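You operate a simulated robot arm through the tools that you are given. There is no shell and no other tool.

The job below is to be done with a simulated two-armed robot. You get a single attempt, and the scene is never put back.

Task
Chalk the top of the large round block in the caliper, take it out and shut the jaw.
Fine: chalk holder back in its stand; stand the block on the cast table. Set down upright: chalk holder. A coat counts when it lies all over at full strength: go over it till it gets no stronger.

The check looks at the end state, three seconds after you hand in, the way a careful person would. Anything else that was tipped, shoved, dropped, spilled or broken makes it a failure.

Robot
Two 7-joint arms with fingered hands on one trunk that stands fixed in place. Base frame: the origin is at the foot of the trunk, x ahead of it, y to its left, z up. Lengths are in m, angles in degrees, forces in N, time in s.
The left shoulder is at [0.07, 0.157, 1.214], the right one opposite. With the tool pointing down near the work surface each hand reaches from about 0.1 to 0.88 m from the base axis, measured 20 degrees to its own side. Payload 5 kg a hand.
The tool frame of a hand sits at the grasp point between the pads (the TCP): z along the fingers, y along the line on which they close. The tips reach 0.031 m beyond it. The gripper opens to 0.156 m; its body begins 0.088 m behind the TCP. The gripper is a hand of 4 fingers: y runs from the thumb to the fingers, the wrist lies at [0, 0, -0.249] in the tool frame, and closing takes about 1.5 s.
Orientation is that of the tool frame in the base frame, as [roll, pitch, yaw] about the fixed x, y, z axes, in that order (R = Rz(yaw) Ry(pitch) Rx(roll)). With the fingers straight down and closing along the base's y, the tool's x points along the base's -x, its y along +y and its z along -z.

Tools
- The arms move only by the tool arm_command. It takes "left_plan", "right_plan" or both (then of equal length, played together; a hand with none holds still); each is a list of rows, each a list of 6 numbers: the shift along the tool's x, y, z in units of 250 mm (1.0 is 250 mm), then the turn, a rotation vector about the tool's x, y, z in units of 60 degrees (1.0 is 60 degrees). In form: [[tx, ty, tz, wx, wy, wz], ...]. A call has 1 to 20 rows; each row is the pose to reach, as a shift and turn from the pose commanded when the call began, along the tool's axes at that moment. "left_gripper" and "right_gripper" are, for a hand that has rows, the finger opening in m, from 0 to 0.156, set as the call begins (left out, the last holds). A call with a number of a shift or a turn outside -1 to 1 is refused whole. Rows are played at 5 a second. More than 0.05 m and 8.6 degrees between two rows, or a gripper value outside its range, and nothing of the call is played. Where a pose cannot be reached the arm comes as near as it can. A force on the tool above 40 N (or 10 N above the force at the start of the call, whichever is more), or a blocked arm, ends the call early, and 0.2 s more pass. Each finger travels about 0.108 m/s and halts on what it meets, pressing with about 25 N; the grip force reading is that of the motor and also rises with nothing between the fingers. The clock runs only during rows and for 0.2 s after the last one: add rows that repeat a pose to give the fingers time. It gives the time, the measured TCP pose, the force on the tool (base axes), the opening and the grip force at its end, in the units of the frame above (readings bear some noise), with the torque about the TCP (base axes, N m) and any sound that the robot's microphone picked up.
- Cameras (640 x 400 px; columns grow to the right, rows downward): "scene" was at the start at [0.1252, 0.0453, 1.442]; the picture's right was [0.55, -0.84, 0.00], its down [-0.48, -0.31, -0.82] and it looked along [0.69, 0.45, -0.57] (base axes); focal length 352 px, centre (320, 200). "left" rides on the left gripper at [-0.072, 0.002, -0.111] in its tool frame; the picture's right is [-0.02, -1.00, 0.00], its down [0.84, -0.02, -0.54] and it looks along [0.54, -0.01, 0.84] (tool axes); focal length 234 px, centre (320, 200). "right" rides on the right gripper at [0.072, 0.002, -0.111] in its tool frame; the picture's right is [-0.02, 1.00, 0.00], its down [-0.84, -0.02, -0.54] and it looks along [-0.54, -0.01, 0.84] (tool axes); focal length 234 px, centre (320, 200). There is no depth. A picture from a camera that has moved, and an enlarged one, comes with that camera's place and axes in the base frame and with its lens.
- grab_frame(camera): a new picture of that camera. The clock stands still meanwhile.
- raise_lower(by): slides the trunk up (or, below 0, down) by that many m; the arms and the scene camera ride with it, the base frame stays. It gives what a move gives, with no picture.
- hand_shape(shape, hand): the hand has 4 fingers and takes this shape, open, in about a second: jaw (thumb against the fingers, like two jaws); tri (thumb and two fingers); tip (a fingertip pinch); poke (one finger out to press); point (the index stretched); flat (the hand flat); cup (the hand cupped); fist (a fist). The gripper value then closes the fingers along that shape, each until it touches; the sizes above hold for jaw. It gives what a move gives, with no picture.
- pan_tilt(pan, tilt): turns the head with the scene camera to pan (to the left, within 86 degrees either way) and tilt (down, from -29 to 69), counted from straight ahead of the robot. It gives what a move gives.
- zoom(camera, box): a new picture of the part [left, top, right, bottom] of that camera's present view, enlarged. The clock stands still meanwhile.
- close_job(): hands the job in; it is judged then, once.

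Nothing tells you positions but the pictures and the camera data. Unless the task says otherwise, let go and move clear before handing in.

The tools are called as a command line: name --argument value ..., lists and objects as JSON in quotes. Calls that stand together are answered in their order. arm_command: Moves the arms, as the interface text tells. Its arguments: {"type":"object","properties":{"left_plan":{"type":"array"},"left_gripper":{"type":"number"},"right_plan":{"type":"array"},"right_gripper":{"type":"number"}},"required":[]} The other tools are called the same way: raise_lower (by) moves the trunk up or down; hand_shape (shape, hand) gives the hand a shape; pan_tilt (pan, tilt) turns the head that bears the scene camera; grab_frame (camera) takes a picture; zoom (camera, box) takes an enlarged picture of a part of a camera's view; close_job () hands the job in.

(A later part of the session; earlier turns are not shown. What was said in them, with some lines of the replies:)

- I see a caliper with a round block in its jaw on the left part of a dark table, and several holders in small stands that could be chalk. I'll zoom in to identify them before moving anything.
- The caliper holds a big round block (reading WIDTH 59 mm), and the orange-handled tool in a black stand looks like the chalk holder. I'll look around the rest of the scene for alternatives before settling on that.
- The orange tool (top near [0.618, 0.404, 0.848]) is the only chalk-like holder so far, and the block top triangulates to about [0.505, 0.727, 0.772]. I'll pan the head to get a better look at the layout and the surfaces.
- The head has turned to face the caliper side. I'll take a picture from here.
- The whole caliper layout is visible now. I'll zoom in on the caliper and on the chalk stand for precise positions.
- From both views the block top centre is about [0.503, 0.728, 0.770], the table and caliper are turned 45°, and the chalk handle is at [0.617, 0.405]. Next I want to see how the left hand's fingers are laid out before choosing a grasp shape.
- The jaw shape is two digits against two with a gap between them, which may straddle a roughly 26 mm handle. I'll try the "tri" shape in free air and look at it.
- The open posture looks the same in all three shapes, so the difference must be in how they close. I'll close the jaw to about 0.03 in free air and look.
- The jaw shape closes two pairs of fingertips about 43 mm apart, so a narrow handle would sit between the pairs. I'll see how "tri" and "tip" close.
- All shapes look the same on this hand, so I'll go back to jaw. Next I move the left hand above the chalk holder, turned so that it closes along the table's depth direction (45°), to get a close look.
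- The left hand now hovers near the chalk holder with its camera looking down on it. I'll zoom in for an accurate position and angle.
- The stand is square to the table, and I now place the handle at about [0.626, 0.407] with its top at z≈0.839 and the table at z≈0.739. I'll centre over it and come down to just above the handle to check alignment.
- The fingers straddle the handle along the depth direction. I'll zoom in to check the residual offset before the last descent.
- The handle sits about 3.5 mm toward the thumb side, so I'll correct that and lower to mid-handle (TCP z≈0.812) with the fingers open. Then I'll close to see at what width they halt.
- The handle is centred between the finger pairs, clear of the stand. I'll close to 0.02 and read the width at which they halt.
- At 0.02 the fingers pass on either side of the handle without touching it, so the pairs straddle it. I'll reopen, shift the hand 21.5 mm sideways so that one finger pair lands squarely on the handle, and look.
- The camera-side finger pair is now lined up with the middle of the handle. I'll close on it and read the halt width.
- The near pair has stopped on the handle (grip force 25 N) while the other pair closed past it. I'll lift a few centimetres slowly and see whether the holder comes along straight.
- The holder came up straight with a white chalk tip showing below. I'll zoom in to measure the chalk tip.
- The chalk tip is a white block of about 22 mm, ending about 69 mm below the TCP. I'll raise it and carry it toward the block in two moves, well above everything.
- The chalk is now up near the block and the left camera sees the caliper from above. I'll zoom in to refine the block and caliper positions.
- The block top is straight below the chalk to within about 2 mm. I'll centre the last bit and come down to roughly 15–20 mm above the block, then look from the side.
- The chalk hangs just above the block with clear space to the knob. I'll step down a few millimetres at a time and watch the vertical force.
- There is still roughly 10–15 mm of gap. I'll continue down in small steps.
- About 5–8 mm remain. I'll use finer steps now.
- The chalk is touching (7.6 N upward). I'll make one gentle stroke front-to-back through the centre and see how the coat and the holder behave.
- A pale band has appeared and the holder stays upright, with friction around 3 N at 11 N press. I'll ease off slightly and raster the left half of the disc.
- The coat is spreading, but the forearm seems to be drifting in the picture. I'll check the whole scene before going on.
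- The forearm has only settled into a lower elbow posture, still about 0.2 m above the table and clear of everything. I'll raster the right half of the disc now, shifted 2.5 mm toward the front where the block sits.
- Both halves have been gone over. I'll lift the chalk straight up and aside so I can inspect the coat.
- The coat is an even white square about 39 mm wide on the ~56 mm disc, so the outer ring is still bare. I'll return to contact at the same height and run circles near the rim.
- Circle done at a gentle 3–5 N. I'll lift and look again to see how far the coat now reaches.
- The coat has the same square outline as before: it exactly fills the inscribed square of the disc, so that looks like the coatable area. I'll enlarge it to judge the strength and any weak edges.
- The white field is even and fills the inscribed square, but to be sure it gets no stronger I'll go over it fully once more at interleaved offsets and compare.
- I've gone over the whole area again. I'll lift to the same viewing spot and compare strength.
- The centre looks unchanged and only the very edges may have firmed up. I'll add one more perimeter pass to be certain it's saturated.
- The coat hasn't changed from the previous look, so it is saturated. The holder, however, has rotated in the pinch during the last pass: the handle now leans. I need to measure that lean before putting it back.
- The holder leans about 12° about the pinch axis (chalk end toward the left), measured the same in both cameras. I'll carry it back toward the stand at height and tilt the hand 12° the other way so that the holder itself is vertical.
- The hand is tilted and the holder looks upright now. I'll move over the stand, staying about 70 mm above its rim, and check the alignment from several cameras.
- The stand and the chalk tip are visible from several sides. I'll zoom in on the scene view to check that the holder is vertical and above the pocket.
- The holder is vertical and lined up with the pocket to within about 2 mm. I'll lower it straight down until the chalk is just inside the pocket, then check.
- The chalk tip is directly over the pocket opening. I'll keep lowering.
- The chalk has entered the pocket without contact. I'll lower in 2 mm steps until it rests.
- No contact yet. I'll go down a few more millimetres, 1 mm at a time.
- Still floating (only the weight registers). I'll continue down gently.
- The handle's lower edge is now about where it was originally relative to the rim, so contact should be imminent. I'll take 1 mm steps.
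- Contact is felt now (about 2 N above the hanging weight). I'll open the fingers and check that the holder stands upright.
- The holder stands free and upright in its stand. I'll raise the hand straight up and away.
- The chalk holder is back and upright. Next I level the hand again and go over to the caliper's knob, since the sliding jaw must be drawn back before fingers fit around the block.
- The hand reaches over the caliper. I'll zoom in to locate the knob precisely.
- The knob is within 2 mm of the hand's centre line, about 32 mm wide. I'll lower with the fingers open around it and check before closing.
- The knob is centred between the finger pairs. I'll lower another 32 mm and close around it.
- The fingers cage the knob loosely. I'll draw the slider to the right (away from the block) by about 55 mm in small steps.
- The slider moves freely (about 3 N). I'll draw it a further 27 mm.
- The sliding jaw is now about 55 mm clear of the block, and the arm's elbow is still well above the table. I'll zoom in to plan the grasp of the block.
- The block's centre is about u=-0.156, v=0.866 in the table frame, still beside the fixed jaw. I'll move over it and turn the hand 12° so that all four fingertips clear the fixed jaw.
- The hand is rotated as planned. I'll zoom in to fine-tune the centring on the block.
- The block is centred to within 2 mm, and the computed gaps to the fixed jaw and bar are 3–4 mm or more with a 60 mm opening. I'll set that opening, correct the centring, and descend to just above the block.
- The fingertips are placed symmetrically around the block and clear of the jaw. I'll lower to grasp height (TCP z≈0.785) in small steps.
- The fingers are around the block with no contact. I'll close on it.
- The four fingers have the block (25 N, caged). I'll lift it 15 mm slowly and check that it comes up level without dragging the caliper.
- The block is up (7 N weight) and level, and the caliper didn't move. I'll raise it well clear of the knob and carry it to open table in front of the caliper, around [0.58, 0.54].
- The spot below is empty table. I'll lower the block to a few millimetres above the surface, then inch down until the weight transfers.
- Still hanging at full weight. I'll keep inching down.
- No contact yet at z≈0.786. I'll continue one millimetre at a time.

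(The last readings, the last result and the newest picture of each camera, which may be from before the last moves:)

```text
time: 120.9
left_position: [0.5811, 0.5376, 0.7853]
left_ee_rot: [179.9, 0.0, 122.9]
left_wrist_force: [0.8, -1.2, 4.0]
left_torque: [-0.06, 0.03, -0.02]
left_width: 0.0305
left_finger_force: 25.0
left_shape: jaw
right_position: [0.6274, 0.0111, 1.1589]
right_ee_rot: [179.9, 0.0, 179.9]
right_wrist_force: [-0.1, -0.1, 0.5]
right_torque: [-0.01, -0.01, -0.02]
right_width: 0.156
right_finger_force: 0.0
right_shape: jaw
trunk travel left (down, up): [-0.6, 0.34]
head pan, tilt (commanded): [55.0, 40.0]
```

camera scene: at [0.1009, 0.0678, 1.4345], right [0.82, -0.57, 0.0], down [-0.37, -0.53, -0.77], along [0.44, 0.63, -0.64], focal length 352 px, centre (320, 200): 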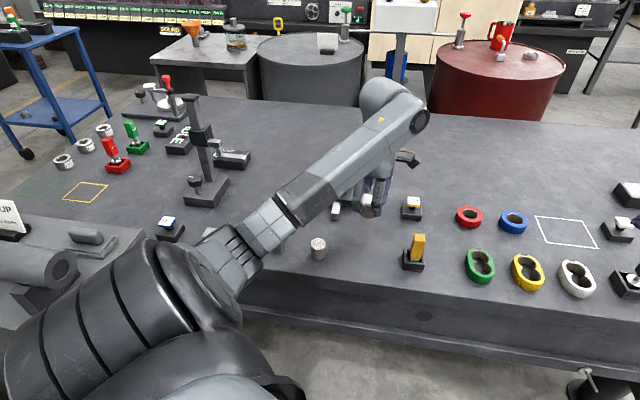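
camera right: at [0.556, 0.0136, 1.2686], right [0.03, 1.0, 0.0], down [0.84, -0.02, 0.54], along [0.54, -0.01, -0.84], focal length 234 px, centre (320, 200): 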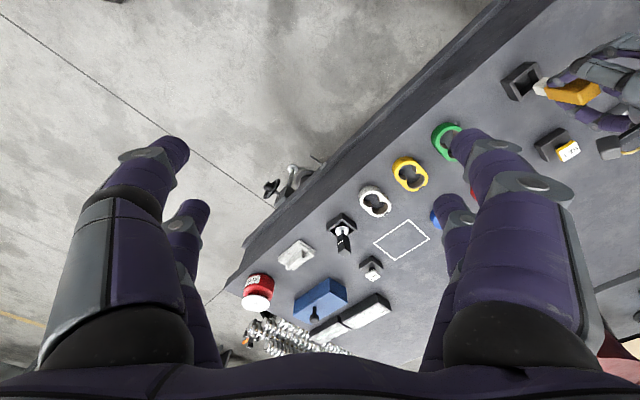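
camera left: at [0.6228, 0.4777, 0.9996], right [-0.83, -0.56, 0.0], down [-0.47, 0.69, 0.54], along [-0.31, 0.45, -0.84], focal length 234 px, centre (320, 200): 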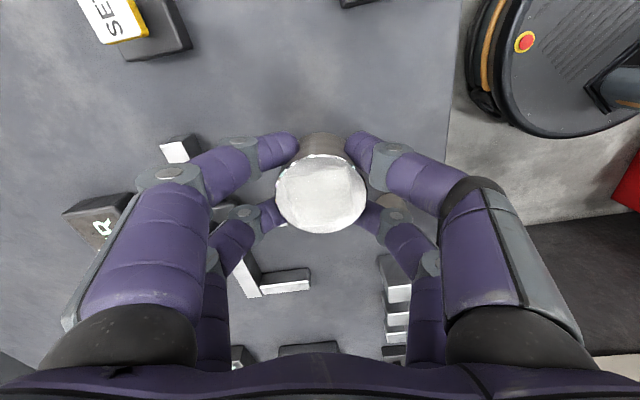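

The block rests on the table now (weight fully transferred). I'll open the fingers and rise straight up.

arm_command --left_plan '[[0, 0, 0, 0, 0, 0], [0, 0, 0, 0, 0, 0], [0, 0, 0, 0, 0, 0], [0, 0, 0, 0, 0, 0], [0, 0, -0.04, 0, 0, 0], [0, 0, -0.12, 0, 0, 0], [0, 0, -0.24, 0, 0, 0], [0, 0, -0.36, 0, 0, 0], [0, 0, -0.5, 0, 0, 0], [0, 0, -0.64, 0, 0, 0], [0, 0, -0.64, 0, 0, 0]]' --left_gripper 0.08

grab_frame --camera "scene"

grab_frame --camera "left"

```text
time: 123.3
left_position: [0.5827, 0.5363, 0.9423]
left_ee_rot: [-179.8, -0.1, 123.0]
left_wrist_force: [0.0, 1.2, -1.1]
left_torque: [-0.01, 0.01, -0.01]
left_width: 0.0794
left_finger_force: 0.0
left_shape: jaw
right_position: [0.6279, 0.0113, 1.1576]
right_ee_rot: [180.0, 0.0, 180.0]
right_wrist_force: [-0.2, -1.2, 0.3]
right_torque: [-0.05, 0.01, 0.02]
right_width: 0.156
right_finger_force: 0.0
right_shape: jaw
trunk travel left (down, up): [-0.6, 0.34]
head pan, tilt (commanded): [55.0, 40.0]
```

```text
taken
camera scene: at [0.1007, 0.0673, 1.4345], right [0.82, -0.57, 0.0], down [-0.37, -0.53, -0.77], along [0.44, 0.63, -0.64], focal length 352 px, centre (320, 200)
```

scene: 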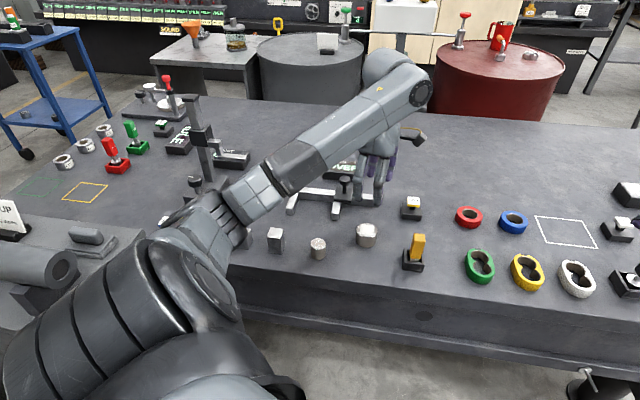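

```text
taken
camera left: at [0.6245, 0.4772, 1.054], right [-0.83, -0.56, 0.0], down [-0.47, 0.69, 0.54], along [-0.31, 0.45, -0.84], focal length 234 px, centre (320, 200)
```

left: 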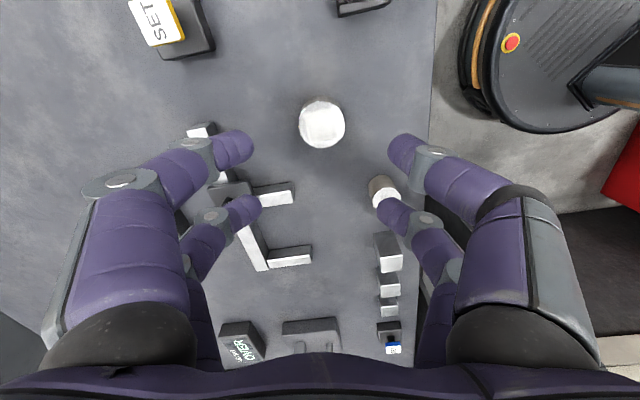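

The block stands upright on the table with its coat visible. I'll check the coat, then go back over the knob to shut the jaw.

zoom --camera "left" --box '[290, 90, 360, 160]'

arm_command --left_plan '[[0.04, 0.05, -0.09, 0, 0, -0.02], [0.09, 0.1, -0.09, 0, 0, -0.04], [0.14, 0.16, -0.09, 0, 0, -0.07], [0.19, 0.22, -0.09, 0, 0, -0.1], [0.24, 0.28, -0.09, 0, 0, -0.13], [0.29, 0.34, -0.09, 0, 0, -0.16], [0.34, 0.4, -0.09, 0, 0, -0.18], [0.39, 0.46, -0.09, 0, 0, -0.2], [0.429, 0.501, -0.09, 0, 0, -0.2], [0.429, 0.501, -0.09, 0, 0, -0.2]]'

grab_frame --camera "left"

grab_frame --camera "scene"

```text
5.71 times, centred on (325, 125) of left
camera zoom: at [0.6245, 0.4772, 1.054], right [-0.83, -0.56, 0.0], down [-0.47, 0.69, 0.54], along [-0.31, 0.45, -0.84], focal length 1338 px, centre (291, 629)
```

zoom: 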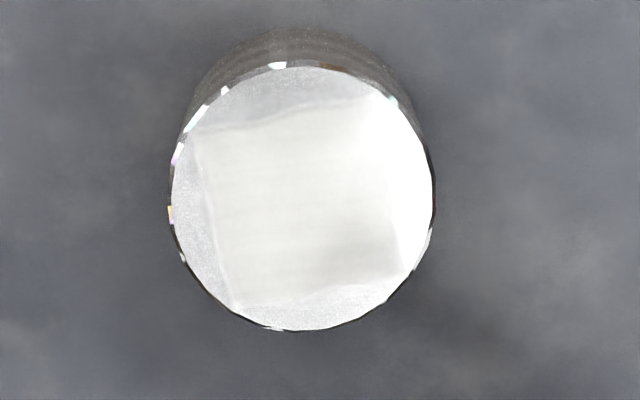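

```text
time: 125.5
left_position: [0.6265, 0.6946, 0.9652]
left_ee_rot: [-180.0, 0.0, 134.9]
left_wrist_force: [1.3, 0.1, 0.7]
left_torque: [0.03, 0.0, 0.02]
left_width: 0.0796
left_finger_force: 0.0
left_shape: jaw
right_position: [0.6269, 0.0115, 1.1583]
right_ee_rot: [-180.0, 0.0, 179.9]
right_wrist_force: [-0.3, 0.4, 0.1]
right_torque: [-0.02, 0.0, 0.03]
right_width: 0.1557
right_finger_force: 0.1
right_shape: jaw
trunk travel left (down, up): [-0.6, 0.34]
head pan, tilt (commanded): [55.0, 40.0]
```

```text
taken
camera left: at [0.6792, 0.6437, 1.0763], right [-0.69, -0.72, 0.0], down [-0.61, 0.58, 0.54], along [-0.39, 0.38, -0.84], focal length 234 px, centre (320, 200)
```

left: 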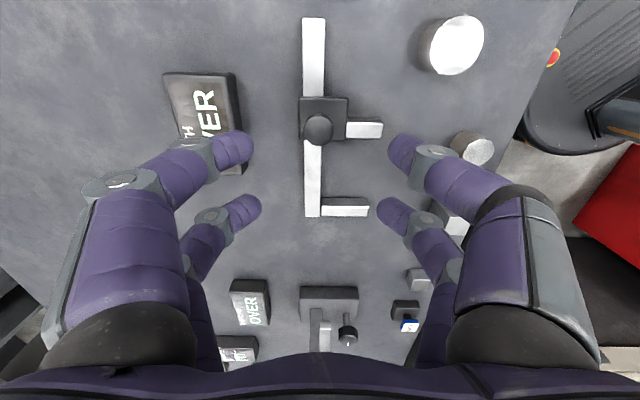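

```text
taken
camera scene: at [0.1002, 0.0668, 1.4346], right [0.82, -0.57, 0.0], down [-0.37, -0.53, -0.77], along [0.44, 0.63, -0.64], focal length 352 px, centre (320, 200)
```

scene: 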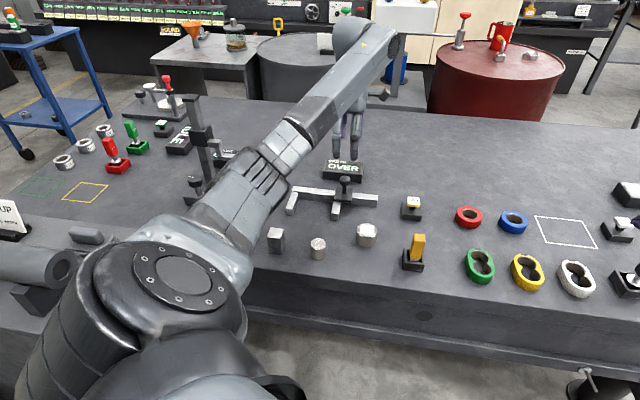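

The coat is intact. Now I locate the knob precisely for shutting the jaw.

zoom --camera "left" --box '[280, 80, 400, 230]'

```text
2.67 times, centred on (340, 155) of left
camera zoom: at [0.6792, 0.6437, 1.0763], right [-0.69, -0.72, 0.0], down [-0.61, 0.58, 0.54], along [-0.39, 0.38, -0.84], focal length 624 px, centre (267, 320)
```

zoom: 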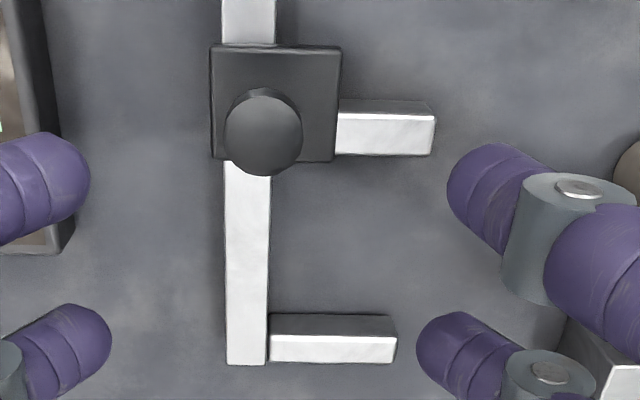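

The knob is within 3 mm of the hand's centre. Pushing it fully home needs a long reach, so I'll tilt the hand 10° (fingers leaning away from the robot) while lowering around the knob.

arm_command --left_plan '[[0.0024, 0.0104, 0, -0.06, 0, 0], [0.0024, 0.0104, 0, -0.12, 0, 0], [0.0024, 0.0104, 0, -0.1667, 0, 0], [0.0024, 0.0104, 0, -0.1667, 0, 0]]'

arm_command --left_plan '[[0, -0.0176, 0.1, 0, 0, 0], [0, -0.0353, 0.2, 0, 0, 0], [0, -0.053, 0.3, 0, 0, 0], [0, -0.0635, 0.36, 0, 0, 0], [0, -0.0635, 0.36, 0, 0, 0]]'

grab_frame --camera "left"

zoom --camera "scene" --box '[270, 120, 410, 230]'

```text
time: 126.5
left_position: [0.6272, 0.6962, 0.966]
left_ee_rot: [170.0, 0.0, 134.9]
left_wrist_force: [-1.1, 0.8, 0.0]
left_torque: [0.01, 0.0, 0.05]
left_width: 0.0799
left_finger_force: 0.1
left_shape: jaw
right_position: [0.6279, 0.013, 1.1573]
right_ee_rot: [-180.0, 0.0, 179.9]
right_wrist_force: [-0.3, -0.3, -0.5]
right_torque: [0.01, 0.0, 0.02]
right_width: 0.1562
right_finger_force: 0.0
right_shape: jaw
trunk travel left (down, up): [-0.6, 0.34]
head pan, tilt (commanded): [55.0, 40.0]
```

```text
time: 127.7
left_position: [0.6292, 0.6978, 0.8749]
left_ee_rot: [170.0, -0.1, 134.9]
left_wrist_force: [0.0, 0.6, 0.3]
left_torque: [-0.02, -0.01, 0.01]
left_width: 0.0796
left_finger_force: 0.1
left_shape: jaw
right_position: [0.6279, 0.0112, 1.1573]
right_ee_rot: [-179.9, 0.1, 179.9]
right_wrist_force: [0.1, -0.4, 0.8]
right_torque: [-0.04, 0.01, 0.05]
right_width: 0.1557
right_finger_force: 0.0
right_shape: jaw
trunk travel left (down, up): [-0.6, 0.34]
head pan, tilt (commanded): [55.0, 40.0]
```

```text
taken
camera left: at [0.6675, 0.6338, 0.9848], right [-0.68, -0.71, -0.17], down [-0.67, 0.51, 0.53], along [-0.29, 0.48, -0.83], focal length 234 px, centre (320, 200)
```

left: 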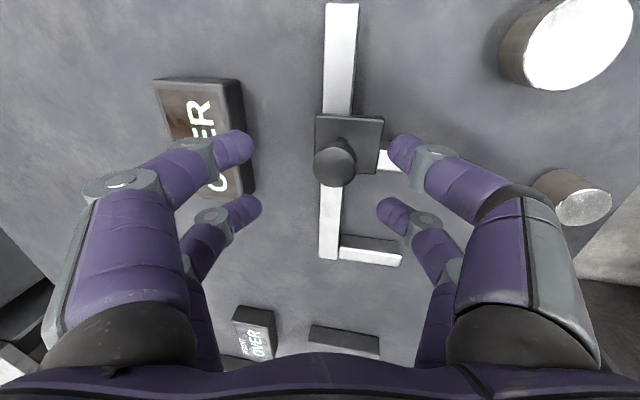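

```text
3.64 times, centred on (340, 175) of scene
camera zoom: at [0.1001, 0.0667, 1.4346], right [0.82, -0.57, 0.0], down [-0.37, -0.53, -0.77], along [0.44, 0.63, -0.64], focal length 1280 px, centre (247, 291)
```

zoom: 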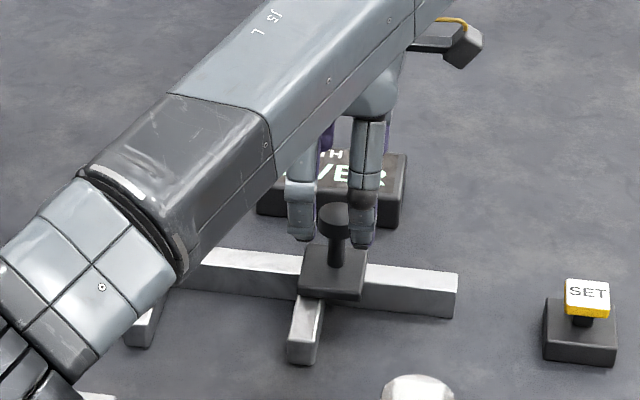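

The tilt is right and the knob will be centred at the bottom. I'll lower the last 33 mm and close the cage.

arm_command --left_plan '[[0, -0.007, 0.04, 0, 0, 0], [0, -0.014, 0.08, 0, 0, 0], [0, -0.0225, 0.128, 0, 0, 0], [0, -0.0225, 0.128, 0, 0, 0]]'

arm_command --left_plan '[[0, 0, 0, 0, 0, 0], [0, 0, 0, 0, 0, 0], [0, 0, 0, 0, 0, 0], [0, 0, 0, 0, 0, 0], [0, 0, 0, 0, 0, 0], [0, 0, 0, 0, 0, 0]]' --left_gripper 0.006

grab_frame --camera "left"

zoom --camera "scene" --box '[270, 120, 410, 230]'

```text
time: 128.7
left_position: [0.6279, 0.6963, 0.8434]
left_ee_rot: [170.1, 0.0, 135.1]
left_wrist_force: [-0.3, 0.3, -0.2]
left_torque: [-0.03, -0.01, -0.01]
left_width: 0.0793
left_finger_force: 0.0
left_shape: jaw
right_position: [0.6282, 0.0103, 1.1582]
right_ee_rot: [-180.0, -0.1, 179.9]
right_wrist_force: [0.1, 0.5, 0.3]
right_torque: [-0.04, -0.01, -0.03]
right_width: 0.1561
right_finger_force: 0.0
right_shape: jaw
trunk travel left (down, up): [-0.6, 0.34]
head pan, tilt (commanded): [55.0, 40.0]
```

```text
time: 130.1
left_position: [0.6284, 0.6969, 0.8431]
left_ee_rot: [170.0, 0.0, 135.1]
left_wrist_force: [-3.6, -0.8, -0.9]
left_torque: [-0.08, 0.09, 0.01]
left_width: 0.0068
left_finger_force: 0.1
left_shape: jaw
right_position: [0.6275, 0.012, 1.1585]
right_ee_rot: [180.0, -0.1, 179.9]
right_wrist_force: [0.3, -0.4, -0.4]
right_torque: [0.03, 0.04, -0.02]
right_width: 0.1559
right_finger_force: 0.1
right_shape: jaw
trunk travel left (down, up): [-0.6, 0.34]
head pan, tilt (commanded): [55.0, 40.0]
```

```text
taken
camera left: at [0.6675, 0.6333, 0.9516], right [-0.68, -0.71, -0.17], down [-0.67, 0.51, 0.53], along [-0.29, 0.48, -0.83], focal length 234 px, centre (320, 200)
```

left: 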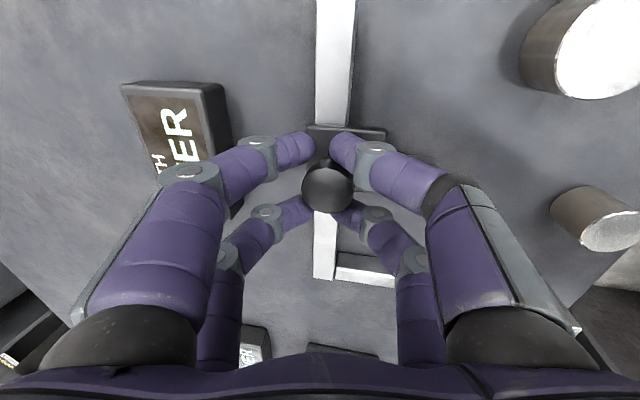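

```text
3.64 times, centred on (340, 175) of scene
camera zoom: at [0.0999, 0.0666, 1.4347], right [0.82, -0.57, 0.0], down [-0.37, -0.53, -0.77], along [0.44, 0.63, -0.64], focal length 1280 px, centre (247, 291)
```

zoom: 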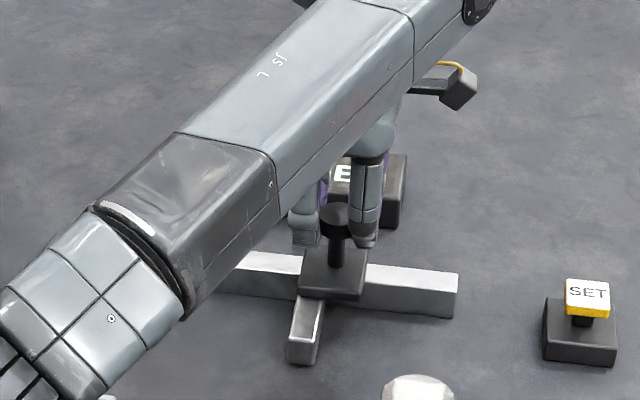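

The knob is caged. I'll push the slider left toward the fixed jaw, first by 60 mm.

arm_command --left_plan '[[0.02, 0, 0, 0, 0, 0], [0.04, 0, 0, 0, 0, 0], [0.06, 0, 0, 0, 0, 0], [0.08, 0, 0, 0, 0, 0], [0.1, 0, 0, 0, 0, 0], [0.12, 0, 0, 0, 0, 0], [0.14, 0, 0, 0, 0, 0], [0.16, 0, 0, 0, 0, 0], [0.18, 0, 0, 0, 0, 0], [0.2, 0, 0, 0, 0, 0], [0.22, 0, 0, 0, 0, 0], [0.24, 0, 0, 0, 0, 0], [0.24, 0, 0, 0, 0, 0]]'

grab_frame --camera "left"

zoom --camera "scene" --box '[260, 120, 400, 230]'

```text
time: 132.9
left_position: [0.5853, 0.7403, 0.8416]
left_ee_rot: [170.0, 0.0, 134.9]
left_wrist_force: [-2.0, -5.0, 0.3]
left_torque: [-0.08, 0.04, 0.02]
left_width: 0.0069
left_finger_force: 0.1
left_shape: jaw
right_position: [0.6272, 0.0108, 1.1571]
right_ee_rot: [180.0, 0.0, 179.9]
right_wrist_force: [0.3, -0.4, 0.9]
right_torque: [-0.02, -0.01, 0.02]
right_width: 0.1558
right_finger_force: 0.1
right_shape: jaw
trunk travel left (down, up): [-0.6, 0.34]
head pan, tilt (commanded): [55.0, 40.0]
```

```text
taken
camera left: at [0.6258, 0.6764, 0.9519], right [-0.68, -0.71, -0.17], down [-0.67, 0.51, 0.53], along [-0.29, 0.48, -0.83], focal length 234 px, centre (320, 200)
```

left: 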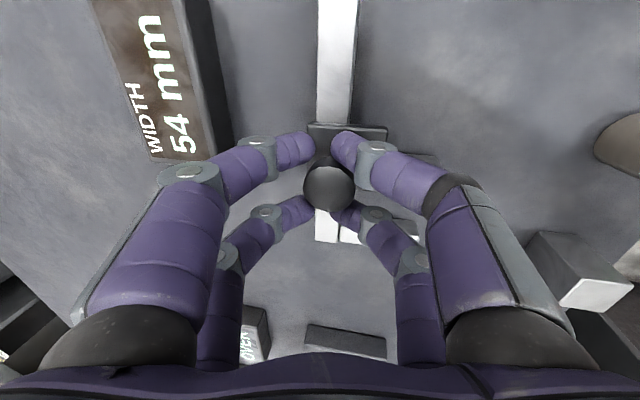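

```text
3.64 times, centred on (330, 175) of scene
camera zoom: at [0.1002, 0.0661, 1.4347], right [0.82, -0.57, 0.0], down [-0.37, -0.53, -0.77], along [0.44, 0.63, -0.64], focal length 1280 px, centre (284, 291)
```

zoom: 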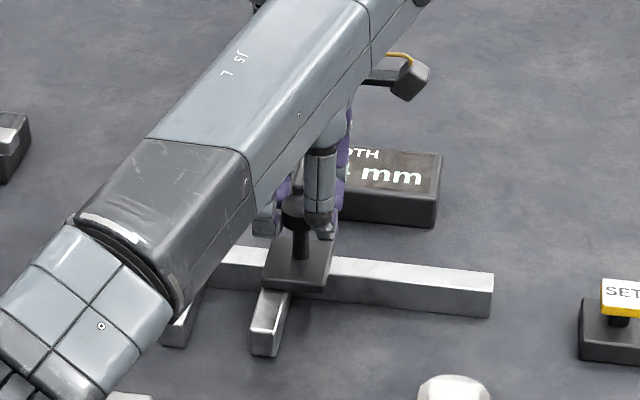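

The display now reads 54 mm and the slider follows. I'll push another 45 mm.

arm_command --left_plan '[[0.02, 0, 0, 0, 0, 0], [0.04, 0, 0, 0, 0, 0], [0.06, 0, 0, 0, 0, 0], [0.08, 0, 0, 0, 0, 0], [0.1, 0, 0, 0, 0, 0], [0.12, 0, 0, 0, 0, 0], [0.14, 0, 0, 0, 0, 0], [0.16, 0, 0, 0, 0, 0], [0.18, 0, 0, 0, 0, 0], [0.18, 0, 0, 0, 0, 0]]'

grab_frame --camera "left"

grab_frame --camera "scene"

```text
time: 135.1
left_position: [0.5534, 0.7722, 0.8427]
left_ee_rot: [170.0, 0.0, 134.9]
left_wrist_force: [0.6, -1.9, -1.4]
left_torque: [-0.05, 0.03, 0.0]
left_width: 0.0065
left_finger_force: 0.0
left_shape: jaw
right_position: [0.629, 0.0112, 1.1576]
right_ee_rot: [180.0, 0.1, 179.9]
right_wrist_force: [0.0, 0.1, 0.1]
right_torque: [-0.03, -0.03, 0.01]
right_width: 0.156
right_finger_force: 0.0
right_shape: jaw
trunk travel left (down, up): [-0.6, 0.34]
head pan, tilt (commanded): [55.0, 40.0]
```

```text
taken
camera left: at [0.5935, 0.707, 0.9519], right [-0.68, -0.71, -0.17], down [-0.67, 0.51, 0.53], along [-0.29, 0.48, -0.83], focal length 234 px, centre (320, 200)
```

left: 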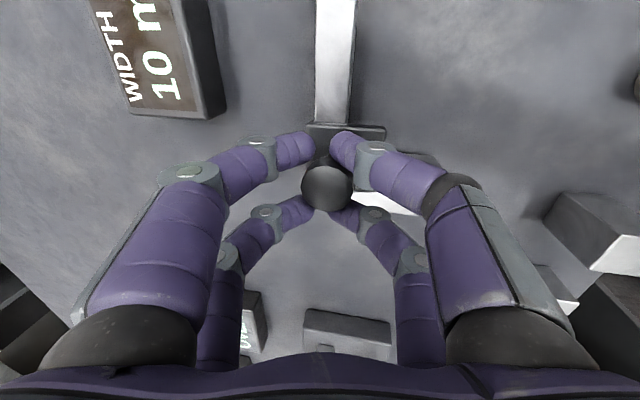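

```text
taken
camera scene: at [0.1006, 0.0665, 1.4346], right [0.82, -0.57, 0.0], down [-0.37, -0.53, -0.77], along [0.44, 0.63, -0.64], focal length 352 px, centre (320, 200)
```

scene: 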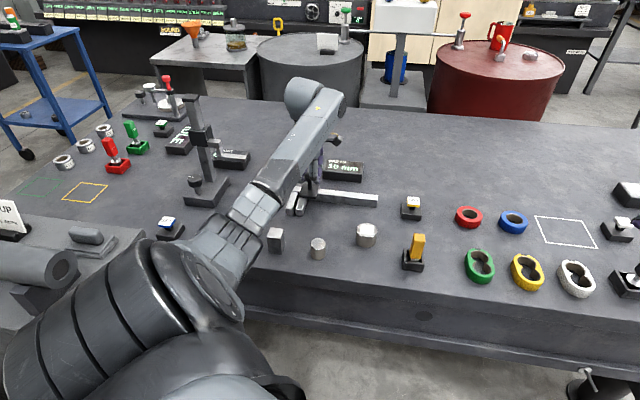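

The display reads 10 mm. I'll close the rest slowly, feeling for the jaws meeting.

arm_command --left_plan '[[0.008, 0, 0, 0, 0, 0], [0.016, 0, 0, 0, 0, 0], [0.024, 0, 0, 0, 0, 0], [0.032, 0, 0, 0, 0, 0], [0.032, 0, 0, 0, 0, 0]]'

arm_command --left_plan '[[0.004, 0, 0, 0, 0, 0], [0.008, 0, 0, 0, 0, 0], [0.012, 0, 0, 0, 0, 0], [0.012, 0, 0, 0, 0, 0]]'

grab_frame --camera "left"

zoom --camera "scene" --box '[260, 130, 390, 230]'

```text
time: 136.3
left_position: [0.5487, 0.7755, 0.8436]
left_ee_rot: [170.0, 0.1, 134.8]
left_wrist_force: [0.7, -3.7, -1.4]
left_torque: [-0.08, -0.01, 0.02]
left_width: 0.0066
left_finger_force: 0.0
left_shape: jaw
right_position: [0.6286, 0.0116, 1.1575]
right_ee_rot: [-180.0, 0.0, 179.8]
right_wrist_force: [-0.1, 0.2, -0.3]
right_torque: [-0.01, 0.02, 0.01]
right_width: 0.1559
right_finger_force: 0.0
right_shape: jaw
trunk travel left (down, up): [-0.6, 0.34]
head pan, tilt (commanded): [55.0, 40.0]
```

```text
time: 137.3
left_position: [0.548, 0.778, 0.8425]
left_ee_rot: [170.0, 0.0, 134.9]
left_wrist_force: [7.3, -11.3, 1.1]
left_torque: [-0.27, -0.23, 0.05]
left_width: 0.0067
left_finger_force: 0.1
left_shape: jaw
right_position: [0.6276, 0.0106, 1.1572]
right_ee_rot: [-180.0, 0.0, 179.9]
right_wrist_force: [-0.3, 0.1, -0.4]
right_torque: [-0.05, -0.02, 0.02]
right_width: 0.1559
right_finger_force: 0.0
right_shape: jaw
trunk travel left (down, up): [-0.6, 0.34]
head pan, tilt (commanded): [55.0, 40.0]
```

```text
taken
camera left: at [0.587, 0.7143, 0.9523], right [-0.68, -0.71, -0.17], down [-0.67, 0.51, 0.53], along [-0.29, 0.48, -0.83], focal length 234 px, centre (320, 200)
```

left: 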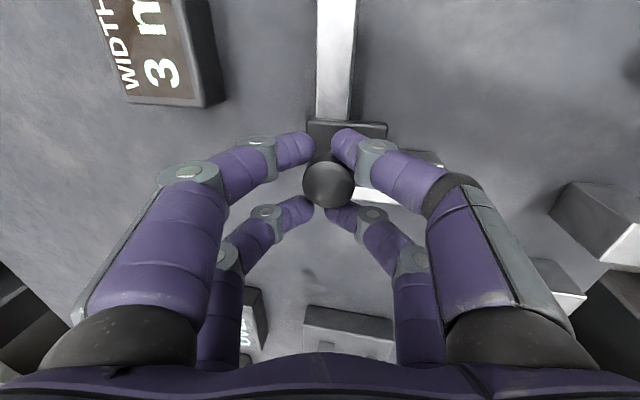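

```text
4.00 times, centred on (325, 180) of scene
camera zoom: at [0.1014, 0.065, 1.4346], right [0.82, -0.57, 0.0], down [-0.37, -0.53, -0.77], along [0.44, 0.63, -0.64], focal length 1408 px, centre (300, 280)
```

zoom: 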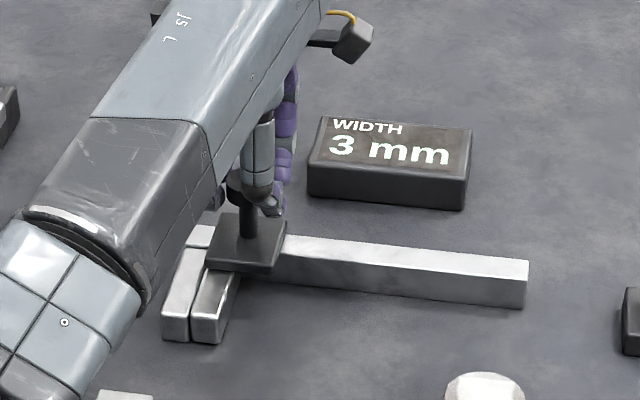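

The force rose to about 13 N and the jaws look together, yet the display reads 3 mm (the block also read about 3 mm over its apparent size, so a zero offset is likely). I'll zoom in on the jaw gap.

zoom --camera "scene" --box '[288, 175, 338, 220]'

zoom --camera "left" --box '[290, 100, 460, 240]'

```text
8.89 times, centred on (313, 198) of scene
camera zoom: at [0.1014, 0.065, 1.4346], right [0.82, -0.57, 0.0], down [-0.37, -0.53, -0.77], along [0.44, 0.63, -0.64], focal length 3129 px, centre (382, 222)
```

zoom: 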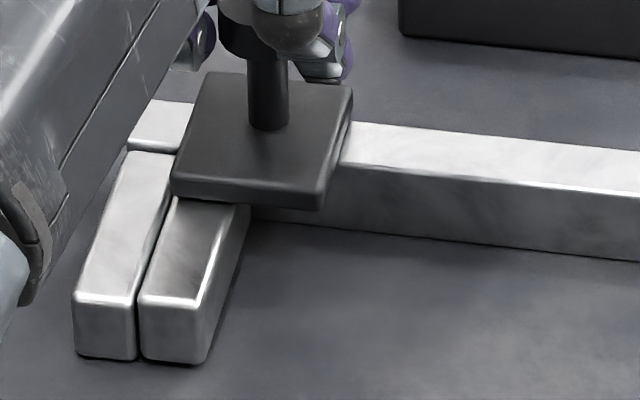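

```text
2.86 times, centred on (375, 170) of left
camera zoom: at [0.587, 0.7143, 0.9523], right [-0.68, -0.71, -0.17], down [-0.67, 0.51, 0.53], along [-0.29, 0.48, -0.83], focal length 669 px, centre (163, 286)
```

zoom: 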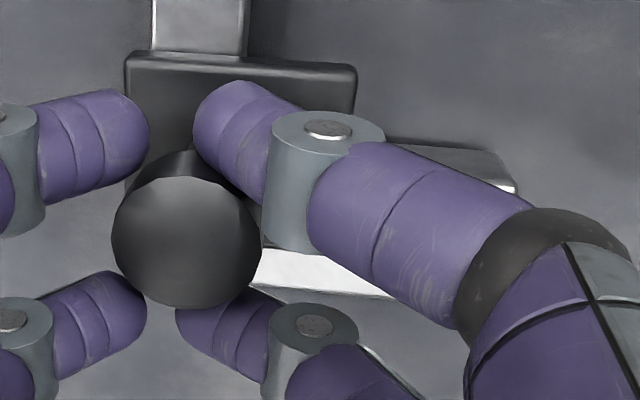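

Only the bevel line is visible between the jaws. I'll press 1 mm further to see whether the display still changes.

arm_command --left_plan '[[0.004, 0, 0, 0, 0, 0], [0.004, 0, 0, 0, 0, 0]]'

zoom --camera "scene" --box '[260, 130, 390, 230]'

```text
time: 137.9
left_position: [0.5467, 0.7784, 0.8431]
left_ee_rot: [170.0, -0.1, 134.9]
left_wrist_force: [11.2, -15.2, 1.3]
left_torque: [-0.38, -0.28, 0.08]
left_width: 0.0065
left_finger_force: 0.0
left_shape: jaw
right_position: [0.6284, 0.0101, 1.1569]
right_ee_rot: [179.8, -0.1, 179.9]
right_wrist_force: [0.0, 0.4, 0.2]
right_torque: [-0.01, 0.01, 0.0]
right_width: 0.1561
right_finger_force: 0.0
right_shape: jaw
trunk travel left (down, up): [-0.6, 0.34]
head pan, tilt (commanded): [55.0, 40.0]
```

```text
4.00 times, centred on (325, 180) of scene
camera zoom: at [0.1017, 0.0644, 1.4346], right [0.82, -0.57, 0.0], down [-0.37, -0.53, -0.77], along [0.44, 0.63, -0.64], focal length 1408 px, centre (300, 280)
```

zoom: 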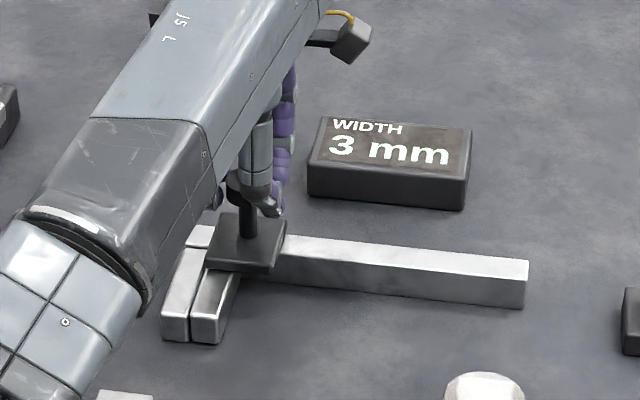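

The force goes up but the reading stays at 3 mm, so the jaws are fully shut. I'll relax the push, open the fingers and rise off the knob.

arm_command --left_plan '[[-0.008, 0, 0, 0, 0, 0], [-0.016, 0, 0, 0, 0, 0], [-0.016, 0, 0, 0, 0, 0]]'

arm_command --left_plan '[[0, 0, 0, 0, 0, 0], [0, 0, 0, 0, 0, 0], [0, 0, 0, 0, 0, 0], [0, 0, 0, 0, 0, 0]]' --left_gripper 0.08

zoom --camera "scene" --box '[260, 130, 390, 230]'

```text
time: 138.7
left_position: [0.5482, 0.777, 0.842]
left_ee_rot: [170.1, -0.1, 135.0]
left_wrist_force: [4.6, -6.9, 1.7]
left_torque: [-0.14, -0.12, -0.01]
left_width: 0.0064
left_finger_force: 0.1
left_shape: jaw
right_position: [0.6279, 0.011, 1.1574]
right_ee_rot: [179.9, 0.1, 180.0]
right_wrist_force: [-0.6, 0.4, -0.4]
right_torque: [0.01, 0.03, 0.0]
right_width: 0.1559
right_finger_force: 0.1
right_shape: jaw
trunk travel left (down, up): [-0.6, 0.34]
head pan, tilt (commanded): [55.0, 40.0]
```

```text
time: 139.7
left_position: [0.55, 0.7773, 0.842]
left_ee_rot: [170.1, 0.0, 135.0]
left_wrist_force: [0.7, 0.6, 0.1]
left_torque: [-0.01, 0.0, -0.01]
left_width: 0.0794
left_finger_force: 0.0
left_shape: jaw
right_position: [0.6273, 0.0116, 1.1572]
right_ee_rot: [180.0, 0.0, 179.9]
right_wrist_force: [0.7, -0.7, 0.2]
right_torque: [0.0, 0.01, 0.02]
right_width: 0.1561
right_finger_force: 0.0
right_shape: jaw
trunk travel left (down, up): [-0.6, 0.34]
head pan, tilt (commanded): [55.0, 40.0]
```

```text
4.00 times, centred on (325, 180) of scene
camera zoom: at [0.1004, 0.0665, 1.4346], right [0.82, -0.57, 0.0], down [-0.37, -0.53, -0.77], along [0.44, 0.63, -0.64], focal length 1408 px, centre (300, 280)
```

zoom: 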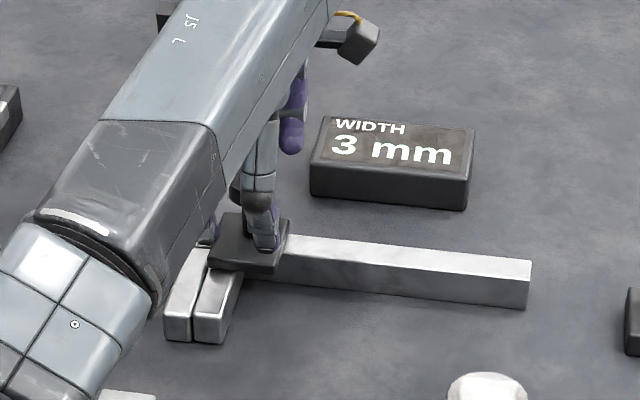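

The jaw stays shut with the fingers open. I'll rise vertically off the knob and back away, then level the hand.

arm_command --left_plan '[[0, 0.014, -0.08, 0, 0, 0], [0, 0.028, -0.16, 0, 0, 0], [0, 0.05, -0.28, 0, 0, 0], [0, 0.07, -0.4, 0, 0, 0], [0, 0.095, -0.54, 0, 0, 0], [0, 0.12, -0.68, 0, 0, 0], [0, 0.12, -0.68, 0.06, 0, 0], [0, 0.12, -0.68, 0.12, 0, 0], [0, 0.12, -0.68, 0.1667, 0, 0], [0, 0.12, -0.68, 0.1667, 0, 0]]'

grab_frame --camera "scene"

grab_frame --camera "left"

```text
time: 141.9
left_position: [0.549, 0.7777, 1.0145]
left_ee_rot: [-180.0, -0.1, 135.0]
left_wrist_force: [-0.2, 0.0, -0.2]
left_torque: [0.0, 0.0, 0.01]
left_width: 0.0796
left_finger_force: 0.2
left_shape: jaw
right_position: [0.6287, 0.0107, 1.1583]
right_ee_rot: [-180.0, 0.1, 179.9]
right_wrist_force: [0.0, -0.4, -0.9]
right_torque: [-0.01, -0.01, 0.03]
right_width: 0.156
right_finger_force: 0.0
right_shape: jaw
trunk travel left (down, up): [-0.6, 0.34]
head pan, tilt (commanded): [55.0, 40.0]
```

```text
taken
camera scene: at [0.1003, 0.0669, 1.4346], right [0.82, -0.57, 0.0], down [-0.37, -0.53, -0.77], along [0.44, 0.63, -0.64], focal length 352 px, centre (320, 200)
```

scene: 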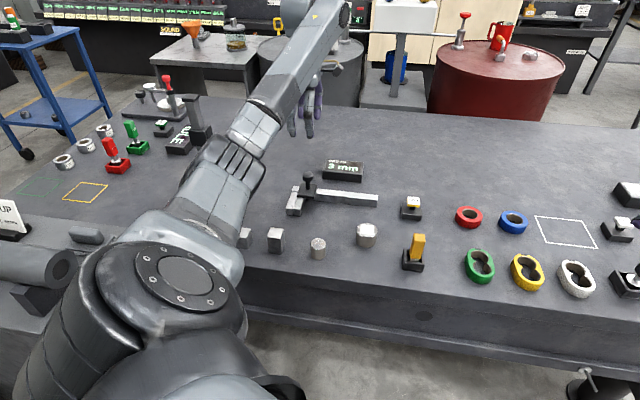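

```text
taken
camera left: at [0.6017, 0.7278, 1.1248], right [-0.69, -0.72, 0.0], down [-0.61, 0.58, 0.54], along [-0.39, 0.38, -0.84], focal length 234 px, centre (320, 200)
```

left: 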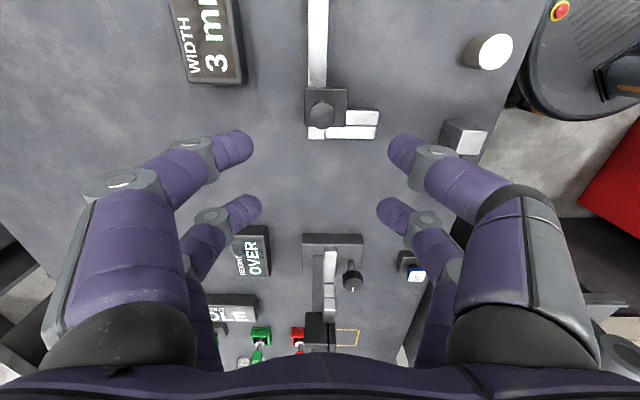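

The hand is clear. I'll zoom in on the jaws, the block and the chalk holder for a final check.

zoom --camera "scene" --box '[275, 150, 395, 230]'

zoom --camera "scene" --box '[340, 205, 440, 285]'

zoom --camera "left" --box '[290, 70, 400, 150]'

zoom --camera "scene" --box '[345, 210, 390, 255]'

```text
5.00 times, centred on (335, 190) of scene
camera zoom: at [0.1003, 0.0669, 1.4346], right [0.82, -0.57, 0.0], down [-0.37, -0.53, -0.77], along [0.44, 0.63, -0.64], focal length 1760 px, centre (245, 250)
```

zoom: 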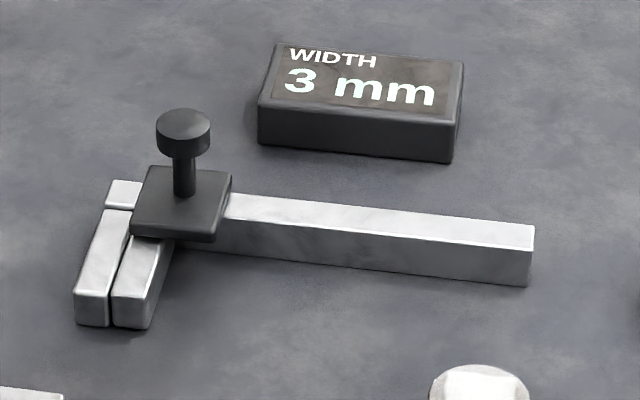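

```text
5.00 times, centred on (390, 245) of scene
camera zoom: at [0.1003, 0.0669, 1.4346], right [0.82, -0.57, 0.0], down [-0.37, -0.53, -0.77], along [0.44, 0.63, -0.64], focal length 1760 px, centre (-30, -25)
```

zoom: 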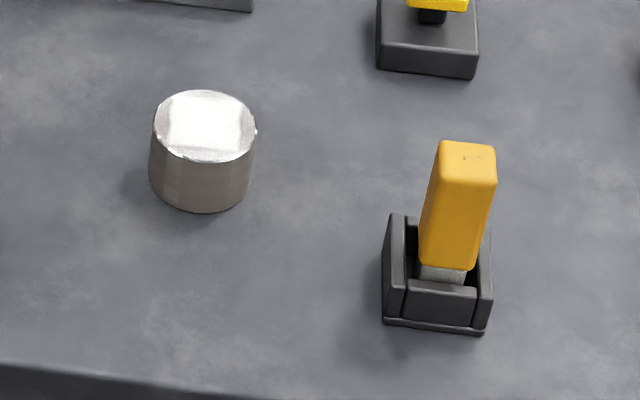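

```text
5.00 times, centred on (345, 110) of left
camera zoom: at [0.6017, 0.7278, 1.1248], right [-0.69, -0.72, 0.0], down [-0.61, 0.58, 0.54], along [-0.39, 0.38, -0.84], focal length 1171 px, centre (195, 650)
```

zoom: 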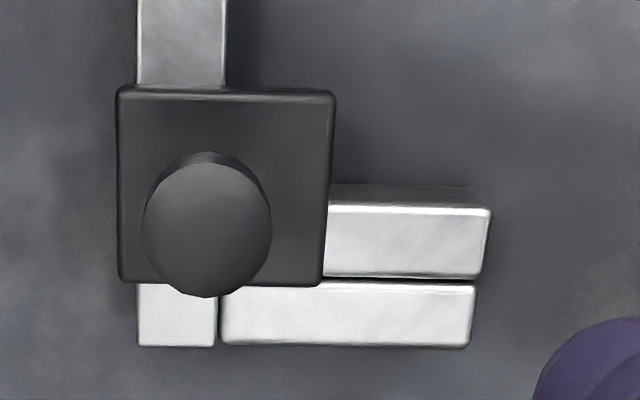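

```text
8.89 times, centred on (368, 232) of scene
camera zoom: at [0.1003, 0.0669, 1.4346], right [0.82, -0.57, 0.0], down [-0.37, -0.53, -0.77], along [0.44, 0.63, -0.64], focal length 3129 px, centre (-102, -89)
```

zoom: 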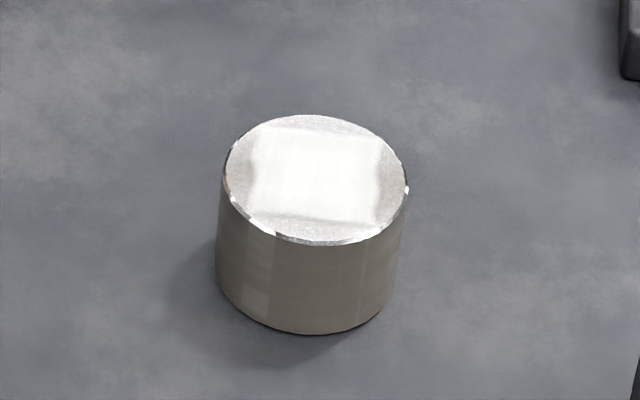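

The jaws are shut, the block stands on the table with its even coat, and the holder is upright in its stand. I'll bring the left hand back to a clear spot and look over the whole scene.

arm_command --left_plan '[[-0.01, -0.02, -0.1, 0, 0, 0], [-0.04, -0.07, -0.2, 0, 0, 0], [-0.08, -0.15, -0.3, 0, 0, 0], [-0.12, -0.23, -0.366, 0, 0, 0], [-0.16, -0.31, -0.366, 0, 0, 0], [-0.2, -0.39, -0.366, 0, 0, 0], [-0.24, -0.47, -0.366, 0, 0, 0], [-0.29, -0.55, -0.366, 0, 0, 0], [-0.34, -0.63, -0.366, 0, 0, 0], [-0.385, -0.707, -0.366, 0, 0, 0], [-0.385, -0.707, -0.366, 0, 0, 0]]'

grab_frame --camera "scene"

grab_frame --camera "left"

grab_frame --camera "right"

```text
time: 144.3
left_position: [0.4929, 0.5843, 1.1067]
left_ee_rot: [-179.9, -0.1, 135.0]
left_wrist_force: [-0.8, 1.1, 0.3]
left_torque: [0.02, 0.02, 0.01]
left_width: 0.0794
left_finger_force: 0.1
left_shape: jaw
right_position: [0.628, 0.011, 1.1568]
right_ee_rot: [179.9, 0.0, 180.0]
right_wrist_force: [-0.8, 0.3, -0.4]
right_torque: [-0.01, 0.03, -0.02]
right_width: 0.1557
right_finger_force: 0.1
right_shape: jaw
trunk travel left (down, up): [-0.6, 0.34]
head pan, tilt (commanded): [55.0, 40.0]
```

```text
taken
camera scene: at [0.1007, 0.0671, 1.4345], right [0.82, -0.57, 0.0], down [-0.37, -0.53, -0.77], along [0.44, 0.63, -0.64], focal length 352 px, centre (320, 200)
```

scene: 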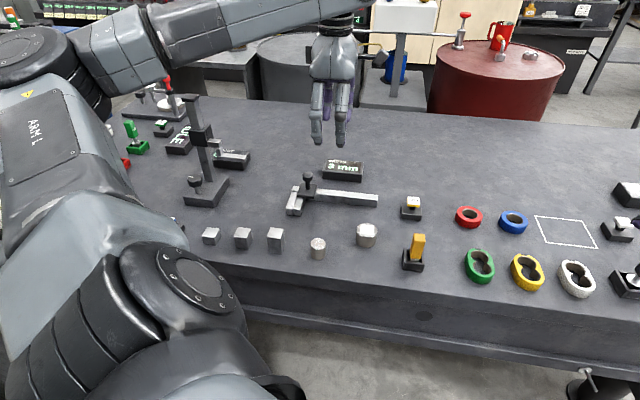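

```text
taken
camera left: at [0.5451, 0.5336, 1.217], right [-0.69, -0.72, 0.0], down [-0.61, 0.58, 0.54], along [-0.39, 0.38, -0.84], focal length 234 px, centre (320, 200)
```

left: 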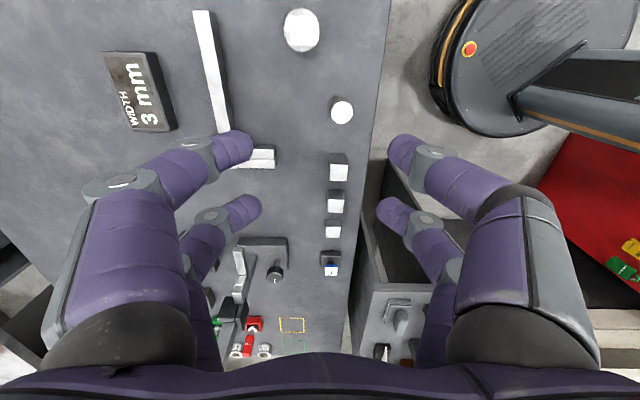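

```text
taken
camera right: at [0.556, 0.0137, 1.2686], right [0.03, 1.0, 0.0], down [0.84, -0.02, 0.54], along [0.54, -0.01, -0.84], focal length 234 px, centre (320, 200)
```

right: 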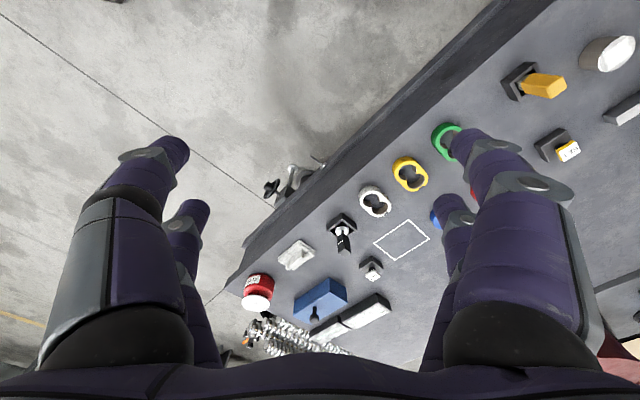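

All the other objects are where they were. I'll take one last close look at the holder from the right camera and at the coat, then hand in.

zoom --camera "right" --box '[490, 30, 640, 130]'

zoom --camera "left" --box '[270, 0, 340, 60]'

zoom --camera "scene" --box '[160, 80, 300, 260]'

```text
4.00 times, centred on (565, 80) of right
camera zoom: at [0.556, 0.0137, 1.2686], right [0.03, 1.0, 0.0], down [0.84, -0.02, 0.54], along [0.54, -0.01, -0.84], focal length 937 px, centre (-660, 680)
```

zoom: 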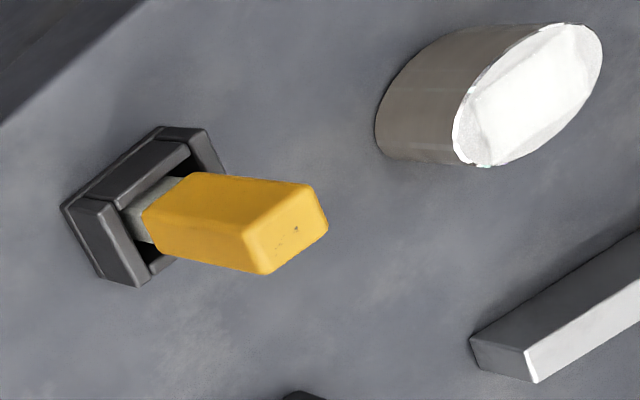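

```text
6.67 times, centred on (305, 30) of left
camera zoom: at [0.5451, 0.5336, 1.217], right [-0.69, -0.72, 0.0], down [-0.61, 0.58, 0.54], along [-0.39, 0.38, -0.84], focal length 1561 px, centre (420, 1333)
```

zoom: 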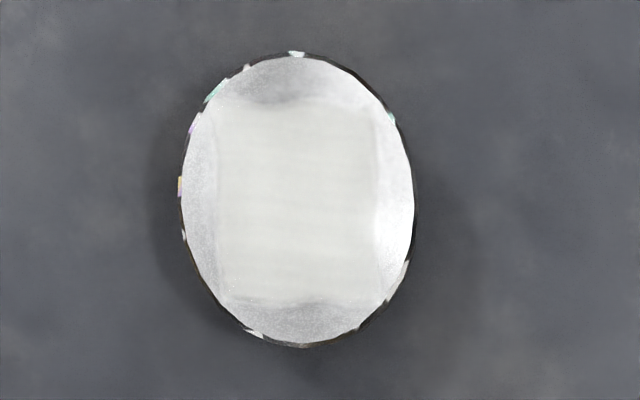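

```text
2.22 times, centred on (230, 170) of scene
camera zoom: at [0.1007, 0.0671, 1.4345], right [0.82, -0.57, 0.0], down [-0.37, -0.53, -0.77], along [0.44, 0.63, -0.64], focal length 782 px, centre (520, 267)
```

zoom: 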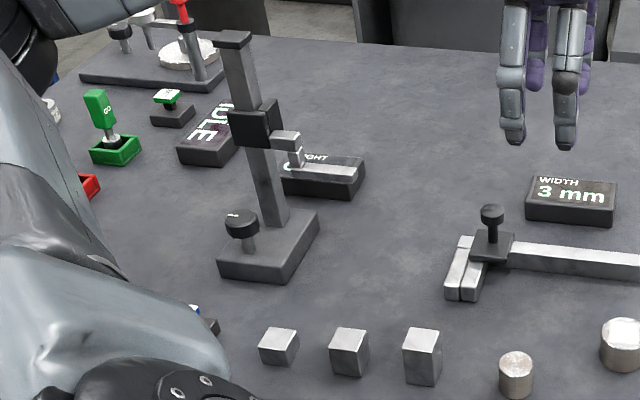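

The coat is even and full, the block stands on the cast table, the jaws are shut, and the chalk holder is upright in its stand. Nothing else was disturbed and both hands are clear, so I'm handing in.

close_job

```text
The job is handed in.
```

I chalked the top of the large round block, took it out of the caliper, and shut the jaw. I then handed the job in. I haven't seen the check's result.

- **Coat:** I went over the top until another pass made no visible change. The white covers an even square filling most of the top. The thin rim outside it took no chalk even when the chalk passed over it, so I took the square as the whole area that can be coated.
- **Block:** It stands upright on the large dark table the caliper is on, in front of the caliper. I took that table to be the cast table.
- **Chalk holder:** It is back in its stand and upright. It twisted about 12° in the fingers during the last chalk pass, so I tilted the hand to set it down straight.
- **Caliper jaw:** It is shut. The display reads 3 mm, and pressing harder didn't change it. The block also read about 3 mm more than it measured in the pictures, so I think the display's zero is off. I left it as it was.

The last pictures showed nothing else tipped or moved, and both hands are clear.
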